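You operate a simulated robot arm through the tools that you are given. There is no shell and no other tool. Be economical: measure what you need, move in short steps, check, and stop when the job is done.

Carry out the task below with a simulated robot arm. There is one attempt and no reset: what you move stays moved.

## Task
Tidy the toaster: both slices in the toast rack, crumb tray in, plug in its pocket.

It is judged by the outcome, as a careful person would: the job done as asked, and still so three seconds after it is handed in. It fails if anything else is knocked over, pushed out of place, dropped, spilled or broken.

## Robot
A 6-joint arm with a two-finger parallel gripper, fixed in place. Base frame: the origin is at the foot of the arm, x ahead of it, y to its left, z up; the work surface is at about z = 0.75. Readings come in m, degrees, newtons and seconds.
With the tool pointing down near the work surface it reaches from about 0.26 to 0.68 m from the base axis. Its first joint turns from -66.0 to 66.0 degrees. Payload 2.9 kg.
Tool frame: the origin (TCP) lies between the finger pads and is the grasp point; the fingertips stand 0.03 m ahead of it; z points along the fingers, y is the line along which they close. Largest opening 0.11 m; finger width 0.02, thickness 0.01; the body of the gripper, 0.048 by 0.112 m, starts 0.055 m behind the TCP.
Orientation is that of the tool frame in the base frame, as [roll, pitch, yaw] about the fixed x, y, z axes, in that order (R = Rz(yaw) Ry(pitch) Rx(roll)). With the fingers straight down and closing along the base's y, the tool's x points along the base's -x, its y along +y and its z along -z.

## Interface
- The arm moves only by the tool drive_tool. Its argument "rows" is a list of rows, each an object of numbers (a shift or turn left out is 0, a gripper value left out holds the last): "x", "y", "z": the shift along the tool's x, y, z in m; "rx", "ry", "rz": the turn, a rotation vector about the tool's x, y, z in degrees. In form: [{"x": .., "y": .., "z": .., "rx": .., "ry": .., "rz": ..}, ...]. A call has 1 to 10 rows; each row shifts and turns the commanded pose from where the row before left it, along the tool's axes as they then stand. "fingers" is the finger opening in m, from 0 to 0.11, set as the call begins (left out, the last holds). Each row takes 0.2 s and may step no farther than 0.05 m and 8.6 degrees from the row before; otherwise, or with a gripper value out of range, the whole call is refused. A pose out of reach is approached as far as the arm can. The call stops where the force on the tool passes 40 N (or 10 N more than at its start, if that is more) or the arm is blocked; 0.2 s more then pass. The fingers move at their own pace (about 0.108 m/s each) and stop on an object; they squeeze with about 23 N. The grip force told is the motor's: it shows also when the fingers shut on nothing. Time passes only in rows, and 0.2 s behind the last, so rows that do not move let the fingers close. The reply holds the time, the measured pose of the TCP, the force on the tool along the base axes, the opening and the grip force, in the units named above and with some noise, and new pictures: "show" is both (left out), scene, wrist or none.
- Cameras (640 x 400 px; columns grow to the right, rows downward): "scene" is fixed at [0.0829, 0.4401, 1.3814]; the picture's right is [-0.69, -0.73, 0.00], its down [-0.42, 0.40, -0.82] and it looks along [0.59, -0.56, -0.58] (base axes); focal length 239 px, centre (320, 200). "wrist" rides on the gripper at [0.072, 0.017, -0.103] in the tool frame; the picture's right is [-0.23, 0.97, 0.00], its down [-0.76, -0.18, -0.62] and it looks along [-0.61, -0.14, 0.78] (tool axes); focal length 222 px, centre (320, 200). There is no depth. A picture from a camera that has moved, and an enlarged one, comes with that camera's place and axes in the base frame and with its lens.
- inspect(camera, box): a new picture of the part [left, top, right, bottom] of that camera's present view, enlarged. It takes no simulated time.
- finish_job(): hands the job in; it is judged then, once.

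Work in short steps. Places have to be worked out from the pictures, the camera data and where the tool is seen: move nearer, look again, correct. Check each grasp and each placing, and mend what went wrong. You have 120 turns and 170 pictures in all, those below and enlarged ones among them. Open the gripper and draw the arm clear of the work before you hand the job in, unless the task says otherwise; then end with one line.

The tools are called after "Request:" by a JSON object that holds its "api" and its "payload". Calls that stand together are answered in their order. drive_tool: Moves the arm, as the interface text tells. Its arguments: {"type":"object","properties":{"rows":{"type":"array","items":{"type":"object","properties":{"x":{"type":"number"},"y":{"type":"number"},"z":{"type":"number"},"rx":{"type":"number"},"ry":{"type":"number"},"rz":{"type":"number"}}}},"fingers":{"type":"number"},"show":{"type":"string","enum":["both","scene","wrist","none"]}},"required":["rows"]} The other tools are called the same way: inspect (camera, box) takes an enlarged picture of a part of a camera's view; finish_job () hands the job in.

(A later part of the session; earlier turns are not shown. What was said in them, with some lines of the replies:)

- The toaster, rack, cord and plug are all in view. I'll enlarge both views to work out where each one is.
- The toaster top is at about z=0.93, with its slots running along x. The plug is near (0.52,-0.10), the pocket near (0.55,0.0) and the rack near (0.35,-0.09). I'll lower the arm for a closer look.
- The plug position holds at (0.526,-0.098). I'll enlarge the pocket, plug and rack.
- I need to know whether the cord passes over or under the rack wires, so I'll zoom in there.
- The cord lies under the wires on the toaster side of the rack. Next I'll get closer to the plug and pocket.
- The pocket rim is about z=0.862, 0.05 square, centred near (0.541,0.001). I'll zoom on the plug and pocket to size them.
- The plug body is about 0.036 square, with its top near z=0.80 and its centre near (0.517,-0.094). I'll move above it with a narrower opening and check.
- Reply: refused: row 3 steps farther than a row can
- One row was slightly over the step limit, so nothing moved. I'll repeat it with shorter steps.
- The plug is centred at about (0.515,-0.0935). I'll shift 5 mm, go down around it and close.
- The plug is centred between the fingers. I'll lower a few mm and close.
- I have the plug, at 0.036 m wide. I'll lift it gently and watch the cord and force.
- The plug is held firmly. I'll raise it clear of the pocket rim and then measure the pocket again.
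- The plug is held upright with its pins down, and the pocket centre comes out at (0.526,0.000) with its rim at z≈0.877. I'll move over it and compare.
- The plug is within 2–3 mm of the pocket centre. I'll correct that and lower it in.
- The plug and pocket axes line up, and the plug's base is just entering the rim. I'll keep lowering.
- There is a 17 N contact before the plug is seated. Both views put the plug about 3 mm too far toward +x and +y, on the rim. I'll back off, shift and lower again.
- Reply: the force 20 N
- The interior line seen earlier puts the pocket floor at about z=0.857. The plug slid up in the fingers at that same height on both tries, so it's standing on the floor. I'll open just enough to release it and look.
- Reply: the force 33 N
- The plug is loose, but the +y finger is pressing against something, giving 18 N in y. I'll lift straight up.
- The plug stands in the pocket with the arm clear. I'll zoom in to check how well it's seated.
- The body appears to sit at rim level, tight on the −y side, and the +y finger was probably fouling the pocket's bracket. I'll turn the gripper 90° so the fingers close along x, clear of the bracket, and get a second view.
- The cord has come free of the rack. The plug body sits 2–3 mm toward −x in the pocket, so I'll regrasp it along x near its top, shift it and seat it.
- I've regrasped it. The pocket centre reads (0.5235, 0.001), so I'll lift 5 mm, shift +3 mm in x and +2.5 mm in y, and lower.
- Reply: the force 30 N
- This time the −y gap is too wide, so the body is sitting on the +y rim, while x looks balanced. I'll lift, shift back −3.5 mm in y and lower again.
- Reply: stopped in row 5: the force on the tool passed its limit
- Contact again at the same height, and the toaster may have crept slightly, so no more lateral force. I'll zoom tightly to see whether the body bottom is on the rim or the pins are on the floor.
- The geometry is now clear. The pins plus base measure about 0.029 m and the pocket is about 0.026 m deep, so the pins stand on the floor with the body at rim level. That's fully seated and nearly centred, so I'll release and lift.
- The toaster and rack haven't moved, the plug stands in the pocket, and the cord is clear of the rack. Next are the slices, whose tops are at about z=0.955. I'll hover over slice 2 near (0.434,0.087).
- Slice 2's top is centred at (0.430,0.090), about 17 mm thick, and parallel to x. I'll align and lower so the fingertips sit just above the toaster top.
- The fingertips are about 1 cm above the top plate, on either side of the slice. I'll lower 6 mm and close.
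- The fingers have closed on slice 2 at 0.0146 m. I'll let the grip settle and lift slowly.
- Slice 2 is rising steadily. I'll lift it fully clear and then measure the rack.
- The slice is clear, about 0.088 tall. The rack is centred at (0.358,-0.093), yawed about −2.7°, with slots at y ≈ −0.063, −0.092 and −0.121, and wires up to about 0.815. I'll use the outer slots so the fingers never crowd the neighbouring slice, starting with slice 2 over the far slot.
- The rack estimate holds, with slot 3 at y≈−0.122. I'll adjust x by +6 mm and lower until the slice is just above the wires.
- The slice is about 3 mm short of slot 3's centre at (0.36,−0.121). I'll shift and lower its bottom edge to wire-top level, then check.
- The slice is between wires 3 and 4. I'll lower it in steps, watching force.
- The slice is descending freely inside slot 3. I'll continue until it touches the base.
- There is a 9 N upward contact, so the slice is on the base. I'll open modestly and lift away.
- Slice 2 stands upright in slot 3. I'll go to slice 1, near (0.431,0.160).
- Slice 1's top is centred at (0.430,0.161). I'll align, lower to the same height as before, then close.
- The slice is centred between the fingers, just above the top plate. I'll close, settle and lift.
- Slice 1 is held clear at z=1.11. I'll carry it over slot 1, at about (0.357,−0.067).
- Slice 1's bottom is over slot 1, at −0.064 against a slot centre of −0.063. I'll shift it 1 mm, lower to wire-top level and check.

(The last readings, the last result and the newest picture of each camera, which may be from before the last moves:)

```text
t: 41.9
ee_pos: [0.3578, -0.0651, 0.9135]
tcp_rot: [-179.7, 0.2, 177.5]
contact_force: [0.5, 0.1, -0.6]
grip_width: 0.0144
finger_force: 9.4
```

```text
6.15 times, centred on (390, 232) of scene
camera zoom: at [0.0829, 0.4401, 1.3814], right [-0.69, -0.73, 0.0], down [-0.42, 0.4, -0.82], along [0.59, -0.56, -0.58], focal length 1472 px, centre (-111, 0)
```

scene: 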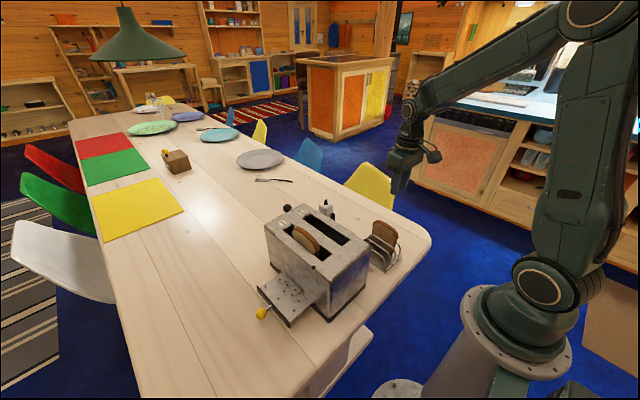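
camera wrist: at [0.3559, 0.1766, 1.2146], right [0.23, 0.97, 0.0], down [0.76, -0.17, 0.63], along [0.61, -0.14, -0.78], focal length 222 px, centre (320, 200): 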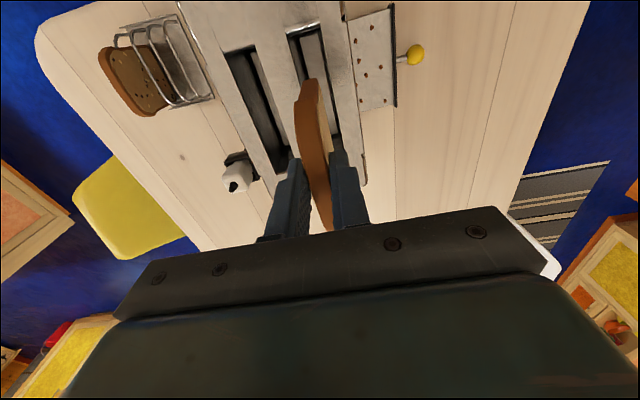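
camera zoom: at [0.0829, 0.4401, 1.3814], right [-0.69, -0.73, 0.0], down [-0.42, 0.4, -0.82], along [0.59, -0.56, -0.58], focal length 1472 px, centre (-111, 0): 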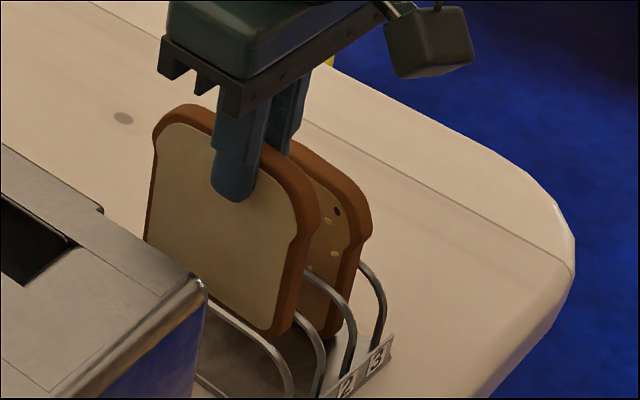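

The slice is centred between wires 1 and 2, so I'll lower it in.

Request:
{"api": "drive_tool", "payload": {"rows": [{"z": 0.015}, {"z": 0.015}, {}], "show": "none"}}

Request:
{"api": "inspect", "payload": {"camera": "wrist", "box": [270, 0, 400, 160]}}

Request:
{"api": "inspect", "payload": {"camera": "scene", "box": [360, 200, 420, 265]}}

```text
t: 42.7
ee_pos: [0.3577, -0.0632, 0.8824]
tcp_rot: [-179.8, 0.2, 177.4]
contact_force: [-0.8, -0.3, 0.0]
grip_width: 0.0146
finger_force: 9.4
```

```text
2.50 times, centred on (335, 80) of wrist
camera zoom: at [0.2855, -0.0439, 0.985], right [0.27, 0.96, 0.0], down [0.75, -0.21, 0.63], along [0.6, -0.17, -0.78], focal length 555 px, centre (282, 500)
```

zoom: 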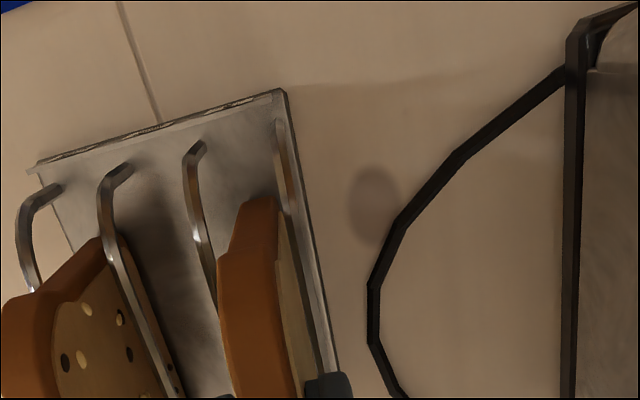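

```text
6.15 times, centred on (390, 232) of scene
camera zoom: at [0.0829, 0.4401, 1.3814], right [-0.69, -0.73, 0.0], down [-0.42, 0.4, -0.82], along [0.59, -0.56, -0.58], focal length 1472 px, centre (-111, 0)
```

zoom: 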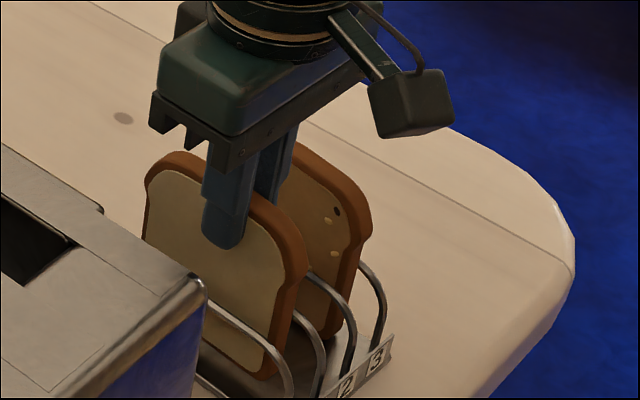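

The slice is in the slot, slightly toward wire 1. I'll shift it −1.5 mm and set it down.

Request:
{"api": "drive_tool", "payload": {"rows": [{"y": -0.0015, "z": 0.008}, {"z": 0.008}, {"z": 0.005}], "show": "none"}}

Request:
{"api": "inspect", "payload": {"camera": "scene", "box": [360, 200, 420, 265]}}

```text
t: 43.5
ee_pos: [0.3586, -0.0659, 0.8629]
tcp_rot: [-179.7, 0.3, 177.3]
contact_force: [-0.4, 0.3, 7.8]
grip_width: 0.0147
finger_force: 10.1
```

```text
6.15 times, centred on (390, 232) of scene
camera zoom: at [0.0828, 0.4401, 1.3814], right [-0.69, -0.73, 0.0], down [-0.42, 0.4, -0.82], along [0.59, -0.56, -0.58], focal length 1472 px, centre (-111, 0)
```

zoom: 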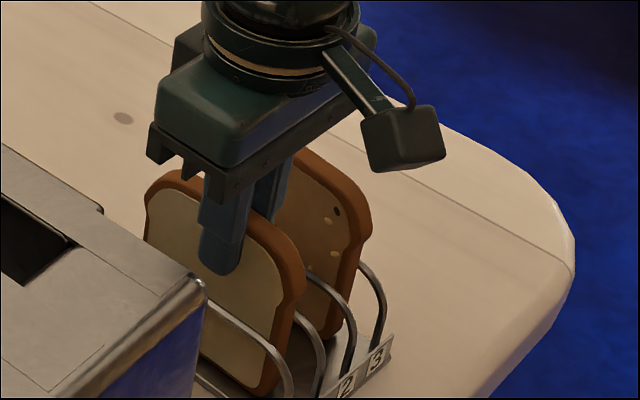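

It's touching the base with 8 N. I'll release and lift.

Request:
{"api": "drive_tool", "payload": {"rows": [{}, {}, {"z": -0.03}, {"z": -0.045}, {"z": -0.045}, {"z": -0.045}], "fingers": 0.035, "show": "both"}}

Request:
{"api": "inspect", "payload": {"camera": "scene", "box": [240, 190, 440, 330]}}

```text
t: 44.9
ee_pos: [0.3554, -0.0642, 1.0321]
tcp_rot: [-179.8, 0.2, 177.3]
contact_force: [-0.8, 0.2, 0.8]
grip_width: 0.0349
finger_force: 0.1
camera wrist: at [0.282, -0.0445, 1.1343], right [0.27, 0.96, 0.0], down [0.75, -0.21, 0.63], along [0.6, -0.17, -0.78], focal length 222 px, centre (320, 200)
```

scene: 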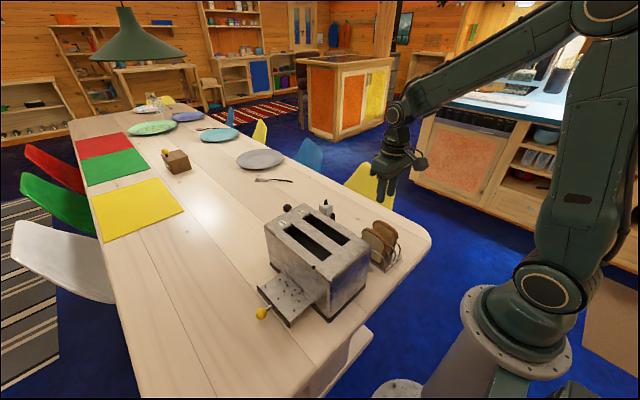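
wrist: 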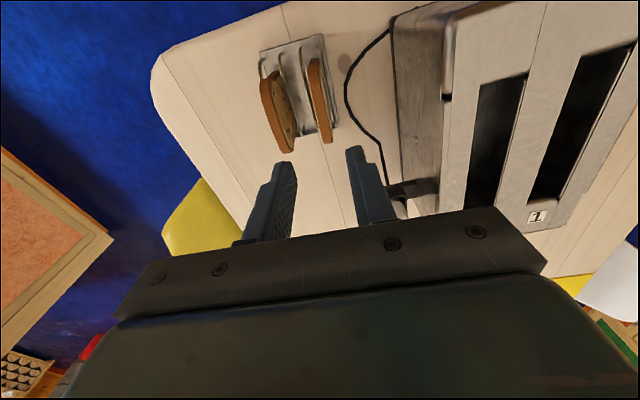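

```text
2.86 times, centred on (340, 260) of scene
camera zoom: at [0.0829, 0.4401, 1.3814], right [-0.69, -0.73, 0.0], down [-0.42, 0.4, -0.82], along [0.59, -0.56, -0.58], focal length 684 px, centre (263, 29)
```

zoom: 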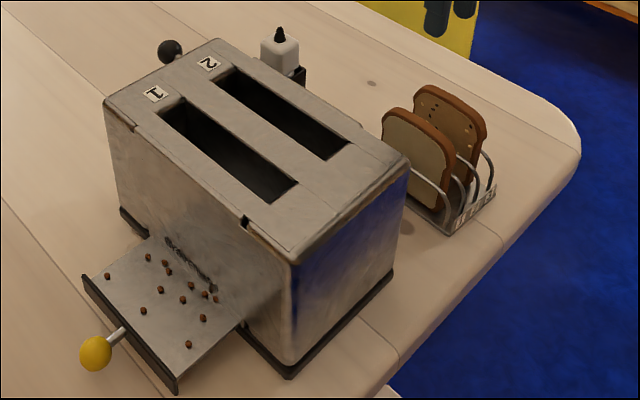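

Both slices stand upright in the rack. Now the crumb tray: its knob is near (0.435,0.32,0.78) and the travel is about 0.09 toward −y. I'll move over there and turn the gripper so its narrow side faces the toaster.

Request:
{"api": "drive_tool", "payload": {"rows": [{"z": -0.03}, {"x": -0.008, "y": 0.046}, {"x": -0.008, "y": 0.046}, {"x": -0.008, "y": 0.046}, {"x": -0.008, "y": 0.046}, {"x": -0.008, "y": 0.046}, {"x": -0.008, "y": 0.046}, {"x": -0.008, "y": 0.046}, {"x": -0.008, "y": 0.046}, {"x": -0.008, "y": 0.046}], "fingers": 0.0, "show": "none"}}

Request:
{"api": "drive_tool", "payload": {"rows": [{"rz": 8.5}, {"rz": 8.5}, {"rz": 8.5}, {"rz": 8.5}, {"rz": 8.5}, {"rz": 8.5}, {"rz": 8.5}, {"rz": 8.5}, {"rz": 8.5}, {"rz": 8.5}], "show": "both"}}

```text
t: 47.1
ee_pos: [0.4482, 0.3448, 1.0547]
tcp_rot: [-179.7, 0.3, 177.2]
contact_force: [-0.3, 0.4, -0.3]
grip_width: 0.0
finger_force: 22.9
```

```text
t: 49.3
ee_pos: [0.449, 0.3461, 1.0576]
tcp_rot: [179.9, 0.2, 92.2]
contact_force: [0.6, 0.0, 0.0]
grip_width: 0.0
finger_force: 22.9
camera wrist: at [0.4616, 0.4187, 1.1602], right [0.98, -0.19, 0.0], down [-0.15, -0.77, 0.63], along [-0.12, -0.61, -0.78], focal length 222 px, centre (320, 200)
```

scene: 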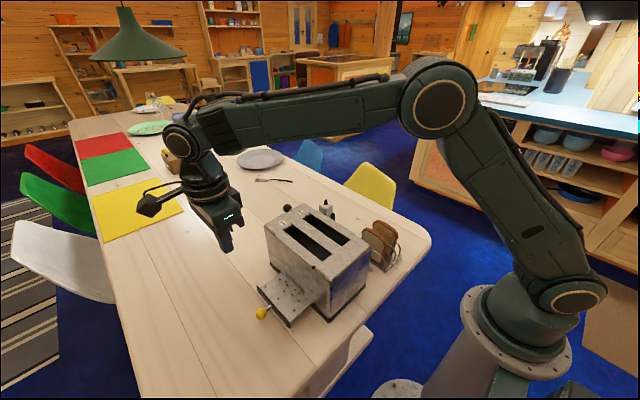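
wrist: 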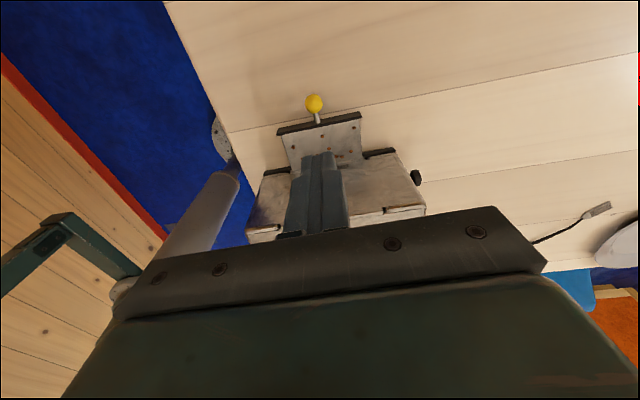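

The turn worked, and the knob is at about (0.434,0.321,0.778). I'll position the closed fingers outboard of it and come down.

Request:
{"api": "drive_tool", "payload": {"rows": [{"rz": 2.2}, {"x": 0.016, "y": -0.015}, {"z": 0.045}, {"z": 0.045}, {"z": 0.045}, {"z": 0.045}, {}], "show": "both"}}

Request:
{"api": "inspect", "payload": {"camera": "scene", "box": [200, 230, 340, 340]}}

```text
t: 50.9
ee_pos: [0.4319, 0.3614, 0.8748]
tcp_rot: [179.8, 0.2, 90.2]
contact_force: [0.1, -0.1, -0.1]
grip_width: 0.0
finger_force: 23.1
camera wrist: at [0.448, 0.433, 0.9769], right [0.97, -0.22, 0.0], down [-0.18, -0.76, 0.63], along [-0.14, -0.61, -0.78], focal length 222 px, centre (320, 200)
```

scene: 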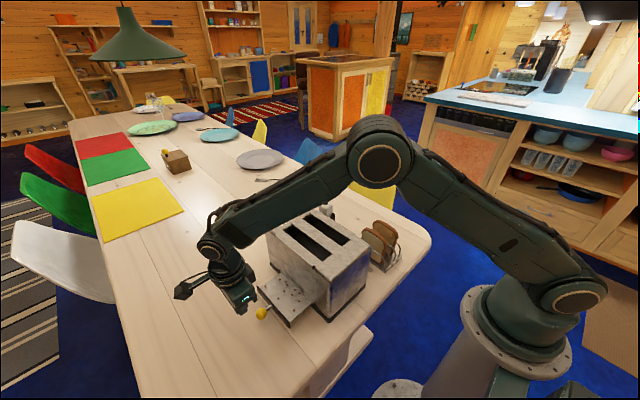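
wrist: 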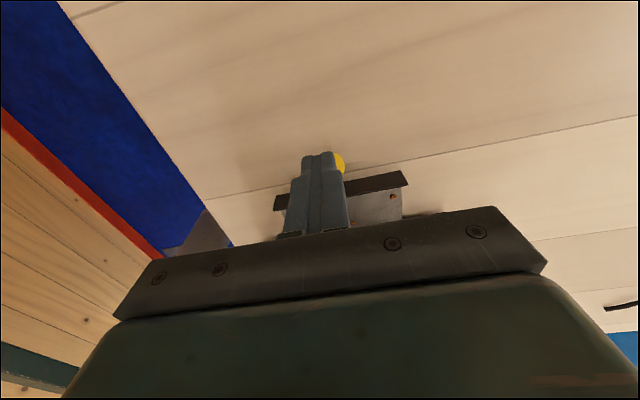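

```text
3.64 times, centred on (270, 285) of scene
camera zoom: at [0.0829, 0.4401, 1.3814], right [-0.69, -0.73, 0.0], down [-0.42, 0.4, -0.82], along [0.59, -0.56, -0.58], focal length 870 px, centre (502, -109)
```

zoom: 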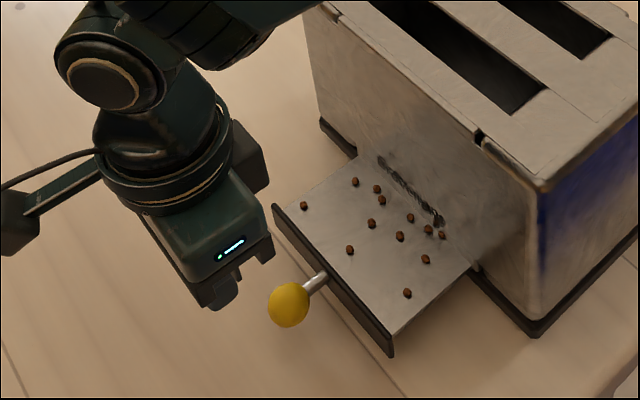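

The fingers are outboard of the knob and clear of it. I'll nudge +3 mm in x and go down to knob height.

Request:
{"api": "drive_tool", "payload": {"rows": [{"y": 0.003, "z": 0.03}, {"z": 0.03}, {"z": 0.016}, {}], "show": "wrist"}}

Request:
{"api": "inspect", "payload": {"camera": "scene", "box": [200, 210, 340, 340]}}

```text
t: 51.9
ee_pos: [0.4363, 0.3588, 0.7998]
tcp_rot: [179.8, 0.2, 90.2]
contact_force: [-0.5, 0.0, 0.2]
grip_width: 0.0
finger_force: 23.1
camera wrist: at [0.4527, 0.4312, 0.9026], right [0.97, -0.22, 0.0], down [-0.18, -0.76, 0.63], along [-0.14, -0.61, -0.78], focal length 222 px, centre (320, 200)
```

wrist: 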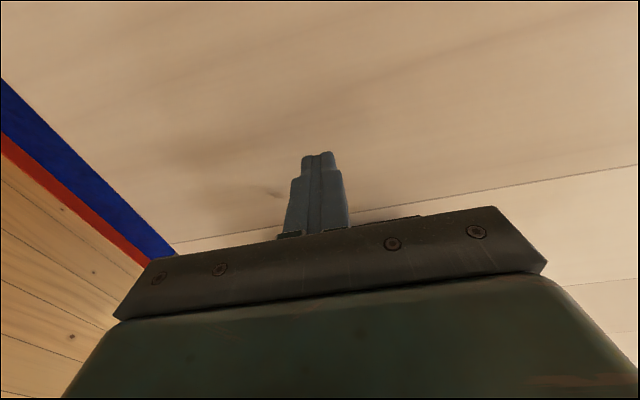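

```text
3.08 times, centred on (270, 275) of scene
camera zoom: at [0.0829, 0.4401, 1.3814], right [-0.69, -0.73, 0.0], down [-0.42, 0.4, -0.82], along [0.59, -0.56, -0.58], focal length 736 px, centre (474, -31)
```

zoom: 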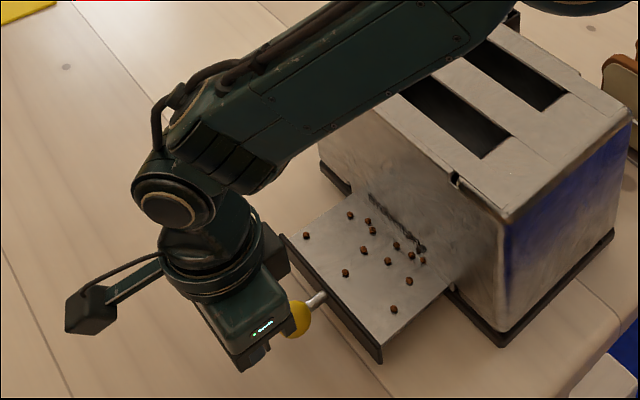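

The fingers are beside the knob at the right height. I'll push slowly toward −y and watch the force.

Request:
{"api": "drive_tool", "payload": {"rows": [{"x": -0.01}, {"x": -0.01}, {"x": -0.008}, {"x": -0.008}, {"x": -0.008}, {"x": -0.008}], "show": "none"}}

Request:
{"api": "inspect", "payload": {"camera": "scene", "box": [200, 210, 340, 340]}}

```text
t: 53.3
ee_pos: [0.4359, 0.3078, 0.7999]
tcp_rot: [179.8, 0.2, 90.1]
contact_force: [0.5, 0.1, -0.4]
grip_width: 0.0
finger_force: 22.9
```

```text
3.08 times, centred on (270, 275) of scene
camera zoom: at [0.0829, 0.4401, 1.3814], right [-0.69, -0.73, 0.0], down [-0.42, 0.4, -0.82], along [0.59, -0.56, -0.58], focal length 736 px, centre (474, -31)
```

zoom: 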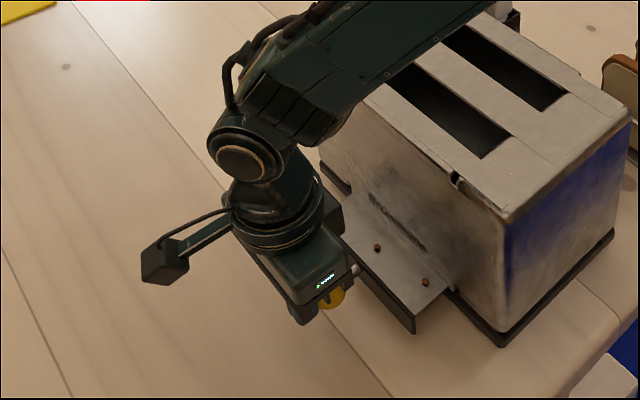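

The tray is sliding in with hardly any force, and about 5 cm is left. I'll keep going slowly.

Request:
{"api": "drive_tool", "payload": {"rows": [{"x": -0.008}, {"x": -0.008}, {"x": -0.008}, {"x": -0.008}], "show": "none"}}

Request:
{"api": "inspect", "payload": {"camera": "scene", "box": [220, 200, 360, 330]}}

```text
t: 54.3
ee_pos: [0.4365, 0.2784, 0.8018]
tcp_rot: [179.7, 0.2, 90.1]
contact_force: [-0.7, 0.4, -0.3]
grip_width: 0.0
finger_force: 22.9
```

```text
3.08 times, centred on (290, 265) of scene
camera zoom: at [0.0829, 0.4401, 1.3814], right [-0.69, -0.73, 0.0], down [-0.42, 0.4, -0.82], along [0.59, -0.56, -0.58], focal length 736 px, centre (412, 0)
```

zoom: 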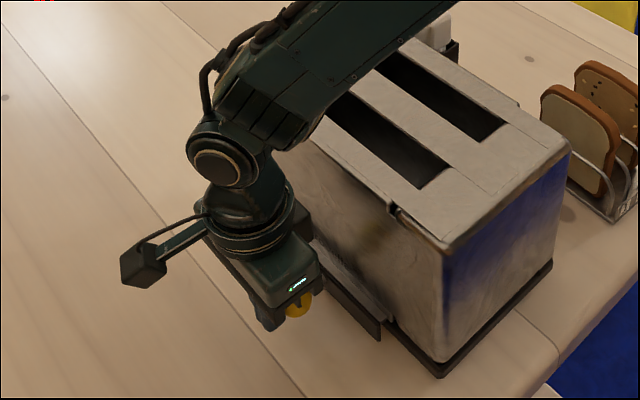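

About 2 cm remains, so I'll use smaller steps.

Request:
{"api": "drive_tool", "payload": {"rows": [{"x": -0.005}, {"x": -0.005}, {"x": -0.004}], "show": "none"}}

Request:
{"api": "inspect", "payload": {"camera": "scene", "box": [240, 230, 340, 330]}}

```text
t: 55.1
ee_pos: [0.4354, 0.2664, 0.801]
tcp_rot: [179.6, -0.1, 90.3]
contact_force: [-0.6, 13.5, 0.6]
grip_width: 0.0
finger_force: 23.3
```

```text
4.00 times, centred on (290, 280) of scene
camera zoom: at [0.0829, 0.4404, 1.3813], right [-0.69, -0.73, 0.0], down [-0.42, 0.4, -0.82], along [0.59, -0.56, -0.58], focal length 957 px, centre (440, -120)
```

zoom: 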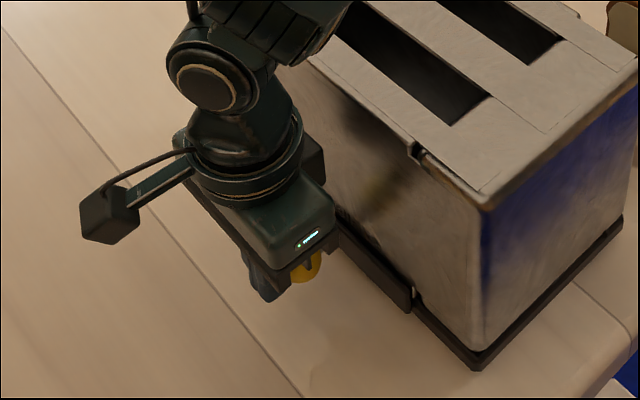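

There is a 13 N reaction, so the tray has reached its stop. I'll zoom to check it's flush.

Request:
{"api": "inspect", "payload": {"camera": "scene", "box": [315, 275, 365, 325]}}

Request:
{"api": "drive_tool", "payload": {"rows": [{"x": 0.02}, {"x": 0.03}, {"z": -0.04}, {"z": -0.045}, {"z": -0.045}, {"z": -0.045}, {"z": -0.045}, {"z": -0.03}], "show": "both"}}

Request:
{"api": "inspect", "payload": {"camera": "scene", "box": [240, 190, 440, 330]}}

```text
8.00 times, centred on (340, 300) of scene
camera zoom: at [0.0829, 0.4404, 1.3813], right [-0.69, -0.73, 0.0], down [-0.42, 0.4, -0.82], along [0.59, -0.56, -0.58], focal length 1914 px, centre (160, -600)
```

zoom: 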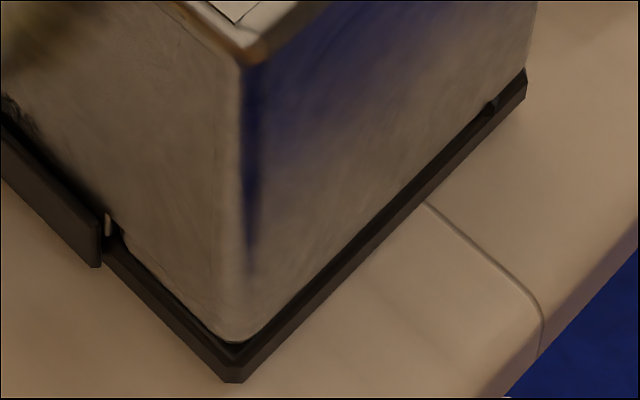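

```text
t: 56.9
ee_pos: [0.436, 0.3145, 1.05]
tcp_rot: [179.9, 0.1, 90.0]
contact_force: [0.2, 0.1, 0.2]
grip_width: 0.0
finger_force: 22.6
camera wrist: at [0.4522, 0.3859, 1.1536], right [0.97, -0.22, 0.0], down [-0.18, -0.76, 0.63], along [-0.14, -0.61, -0.78], focal length 222 px, centre (320, 200)
```

scene: 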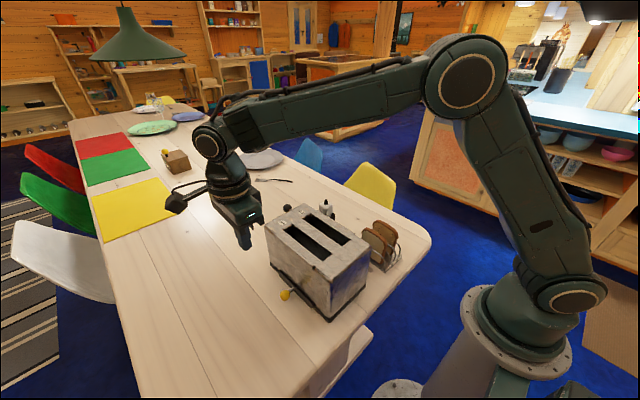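
wrist: 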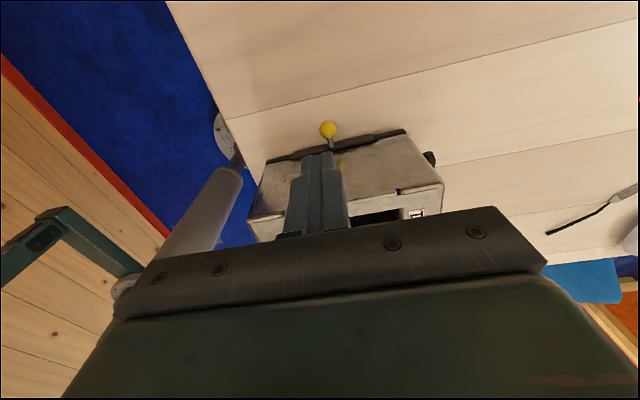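

```text
2.86 times, centred on (340, 260) of scene
camera zoom: at [0.0829, 0.4401, 1.3814], right [-0.69, -0.73, 0.0], down [-0.42, 0.4, -0.82], along [0.59, -0.56, -0.58], focal length 684 px, centre (263, 29)
```

zoom: 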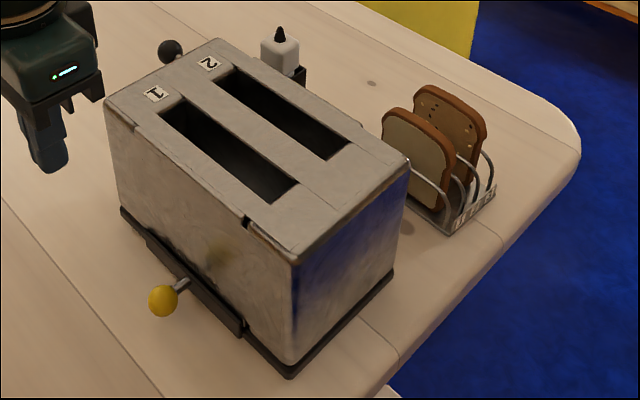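

The tray looks closed and the toaster hasn't shifted. I'll zoom on the tray plate and on the plug for a final check.

Request:
{"api": "inspect", "payload": {"camera": "scene", "box": [275, 255, 345, 315]}}

Request:
{"api": "inspect", "payload": {"camera": "scene", "box": [315, 190, 375, 235]}}

Request:
{"api": "inspect", "payload": {"camera": "wrist", "box": [250, 110, 440, 230]}}

```text
6.67 times, centred on (310, 285) of scene
camera zoom: at [0.0829, 0.4401, 1.3814], right [-0.69, -0.73, 0.0], down [-0.42, 0.4, -0.82], along [0.59, -0.56, -0.58], focal length 1595 px, centre (387, -367)
```

zoom: 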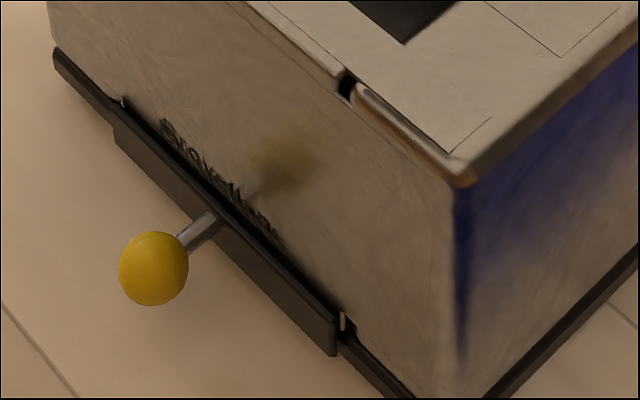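

```text
8.89 times, centred on (345, 212) of scene
camera zoom: at [0.0829, 0.4401, 1.3814], right [-0.69, -0.73, 0.0], down [-0.42, 0.4, -0.82], along [0.59, -0.56, -0.58], focal length 2126 px, centre (98, 89)
```

zoom: 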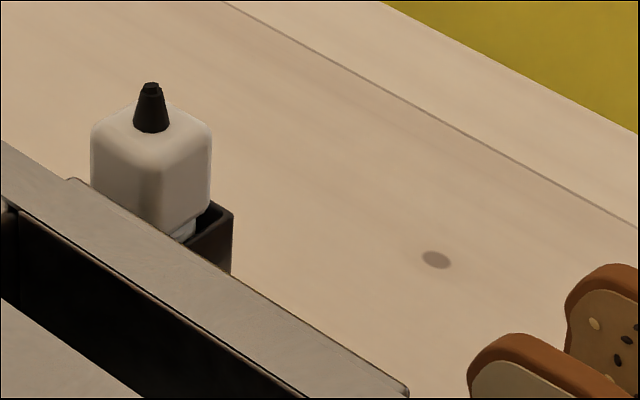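

```text
3.33 times, centred on (345, 170) of wrist
camera zoom: at [0.4522, 0.3859, 1.1536], right [0.97, -0.22, 0.0], down [-0.18, -0.76, 0.63], along [-0.14, -0.61, -0.78], focal length 740 px, centre (237, 300)
```

zoom: 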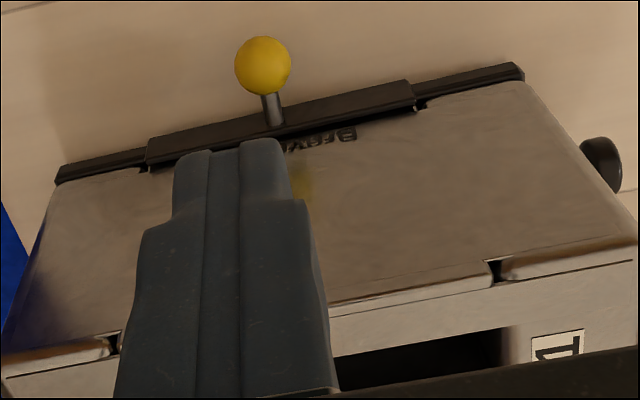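

The tray plate is against the base and stopped. The plug body sits at rim level, so I want a low side view to be sure it's properly in. I'll move round to the −y side.

Request:
{"api": "drive_tool", "payload": {"rows": [{"x": -0.048, "y": 0.008}, {"x": -0.048, "y": 0.008}, {"x": -0.048, "y": 0.008}, {"x": -0.048, "y": 0.008}, {"x": -0.048, "y": 0.008}, {"x": -0.048, "y": 0.008}, {"x": -0.048, "y": 0.008}, {"x": -0.048, "y": 0.008}, {"x": -0.048, "y": 0.008}, {"x": -0.048, "y": 0.008}], "show": "none"}}

Request:
{"api": "drive_tool", "payload": {"rows": [{"rz": -8.5}, {"rz": -8.5}, {"rz": -8.5}, {"rz": -8.5}, {"rz": -8.5}, {"rz": -8.5}, {"rz": -8.5}, {"rz": -8.5}, {"rz": -8.5}, {"rz": -8.5}], "show": "none"}}

Request:
{"api": "drive_tool", "payload": {"rows": [{"rz": -8.5}, {"rz": -8.5}, {"rz": -8.5}, {"rz": -8.5}, {"rz": -8.5}, {"rz": -8.5}, {"rz": -8.5}, {"rz": -8.5}, {"rz": -8.5}, {"rz": -8.5}], "show": "wrist"}}

```text
t: 59.1
ee_pos: [0.5134, -0.1685, 1.054]
tcp_rot: [179.9, 0.2, 90.2]
contact_force: [0.0, 0.4, -0.5]
grip_width: 0.0002
finger_force: 23.2
```

```text
t: 61.3
ee_pos: [0.516, -0.166, 1.0531]
tcp_rot: [-179.8, 0.2, 175.2]
contact_force: [0.0, 0.0, 0.4]
grip_width: 0.0
finger_force: 23.2
```

```text
t: 63.5
ee_pos: [0.5168, -0.166, 1.0521]
tcp_rot: [-179.7, -0.2, -99.7]
contact_force: [-0.3, 0.4, 0.1]
grip_width: 0.0
finger_force: 23.0
camera wrist: at [0.4878, -0.2343, 1.1555], right [-0.92, 0.39, -0.01], down [0.3, 0.72, 0.62], along [0.24, 0.57, -0.78], focal length 222 px, centre (320, 200)
```

wrist: 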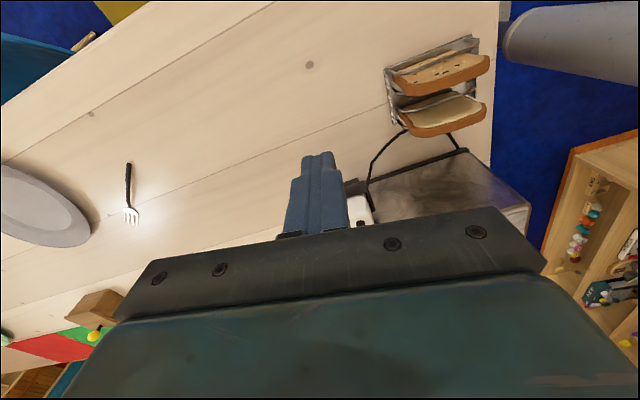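

I'll finish the turn, tilt the tool 25° for a flatter view, and lower beside the plug without touching it.

Request:
{"api": "drive_tool", "payload": {"rows": [{"rz": -5}, {"rz": -4.7}, {"x": -0.02, "y": -0.035}, {"x": -0.02, "y": -0.033}, {"z": 0.04}, {"z": 0.04}, {"ry": -8.4}, {"ry": -8.4}, {"ry": -8.2}, {}], "show": "wrist"}}

```text
t: 65.7
ee_pos: [0.5638, -0.1371, 0.9668]
tcp_rot: [-179.8, 24.7, -90.0]
contact_force: [0.3, -0.1, -0.3]
grip_width: 0.0
finger_force: 23.4
out of reach, approached as far as the arm can: row 9
camera wrist: at [0.5464, -0.2468, 1.0299], right [-0.97, 0.21, 0.09], down [0.18, 0.43, 0.89], along [0.14, 0.88, -0.45], focal length 222 px, centre (320, 200)
```

wrist: 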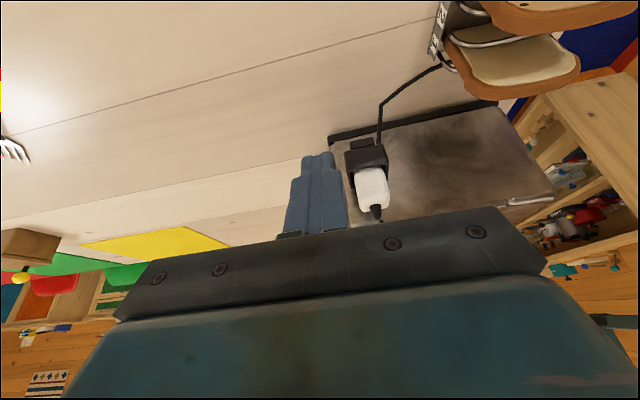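

This gives a low-angle view of the plug, upside-down in the picture. I'll zoom in.

Request:
{"api": "inspect", "payload": {"camera": "wrist", "box": [335, 130, 400, 225]}}

```text
4.21 times, centred on (368, 178) of wrist
camera zoom: at [0.5464, -0.2468, 1.0299], right [-0.97, 0.21, 0.09], down [0.18, 0.43, 0.89], along [0.14, 0.88, -0.45], focal length 935 px, centre (120, 295)
```

zoom: 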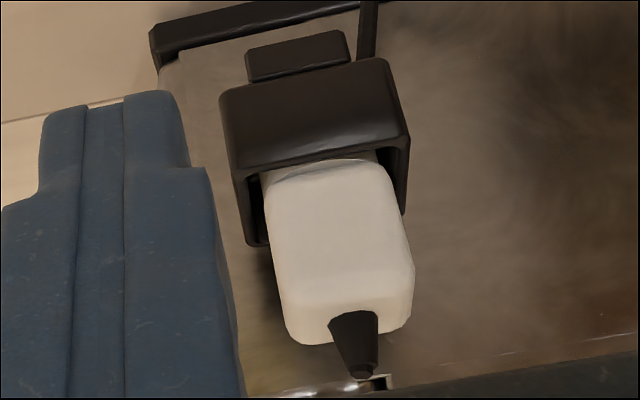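

The plug stands upright with its pins and base inside the pocket walls, centred and resting on the floor. That's consistent with every contact height I measured. I'll open the gripper, draw clear and take a last look.

Request:
{"api": "drive_tool", "payload": {"rows": [{"z": -0.04}, {"z": -0.045}, {"ry": 8.4}, {"ry": 8.4}, {"ry": 8.2}, {"z": -0.045}, {"z": -0.045}, {"x": 0.03}, {}, {}], "fingers": 0.08, "show": "scene"}}

Request:
{"api": "inspect", "payload": {"camera": "scene", "box": [240, 190, 440, 330]}}

```text
t: 67.9
ee_pos: [0.5398, -0.1777, 1.1021]
tcp_rot: [-179.7, -0.2, -90.0]
contact_force: [0.2, 0.3, -0.5]
grip_width: 0.0801
finger_force: 0.0
out of reach, approached as far as the arm can: row 1, 2
```

scene: 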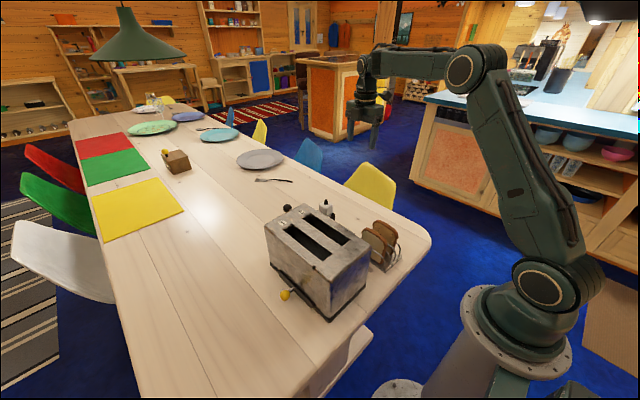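

```text
2.86 times, centred on (340, 260) of scene
camera zoom: at [0.0829, 0.4401, 1.3814], right [-0.69, -0.73, 0.0], down [-0.42, 0.4, -0.82], along [0.59, -0.56, -0.58], focal length 684 px, centre (263, 29)
```

zoom: 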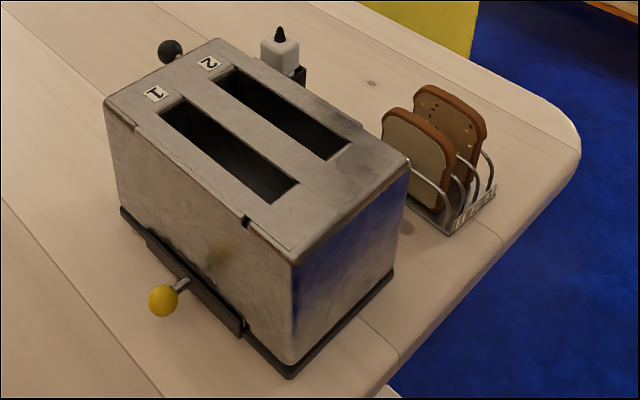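

Both slices are in the rack, the tray is in, the plug is in its pocket, the arm is clear and nothing else has moved. I'm handing it in.

Request:
{"api": "finish_job", "payload": {}}

```text
The job is handed in.
```

The toaster is tidied and handed in: both slices stand in the toast rack, the crumb tray is pushed in to its stop, and the plug stands in its pocket with its pins and base inside and its body level with the rim.
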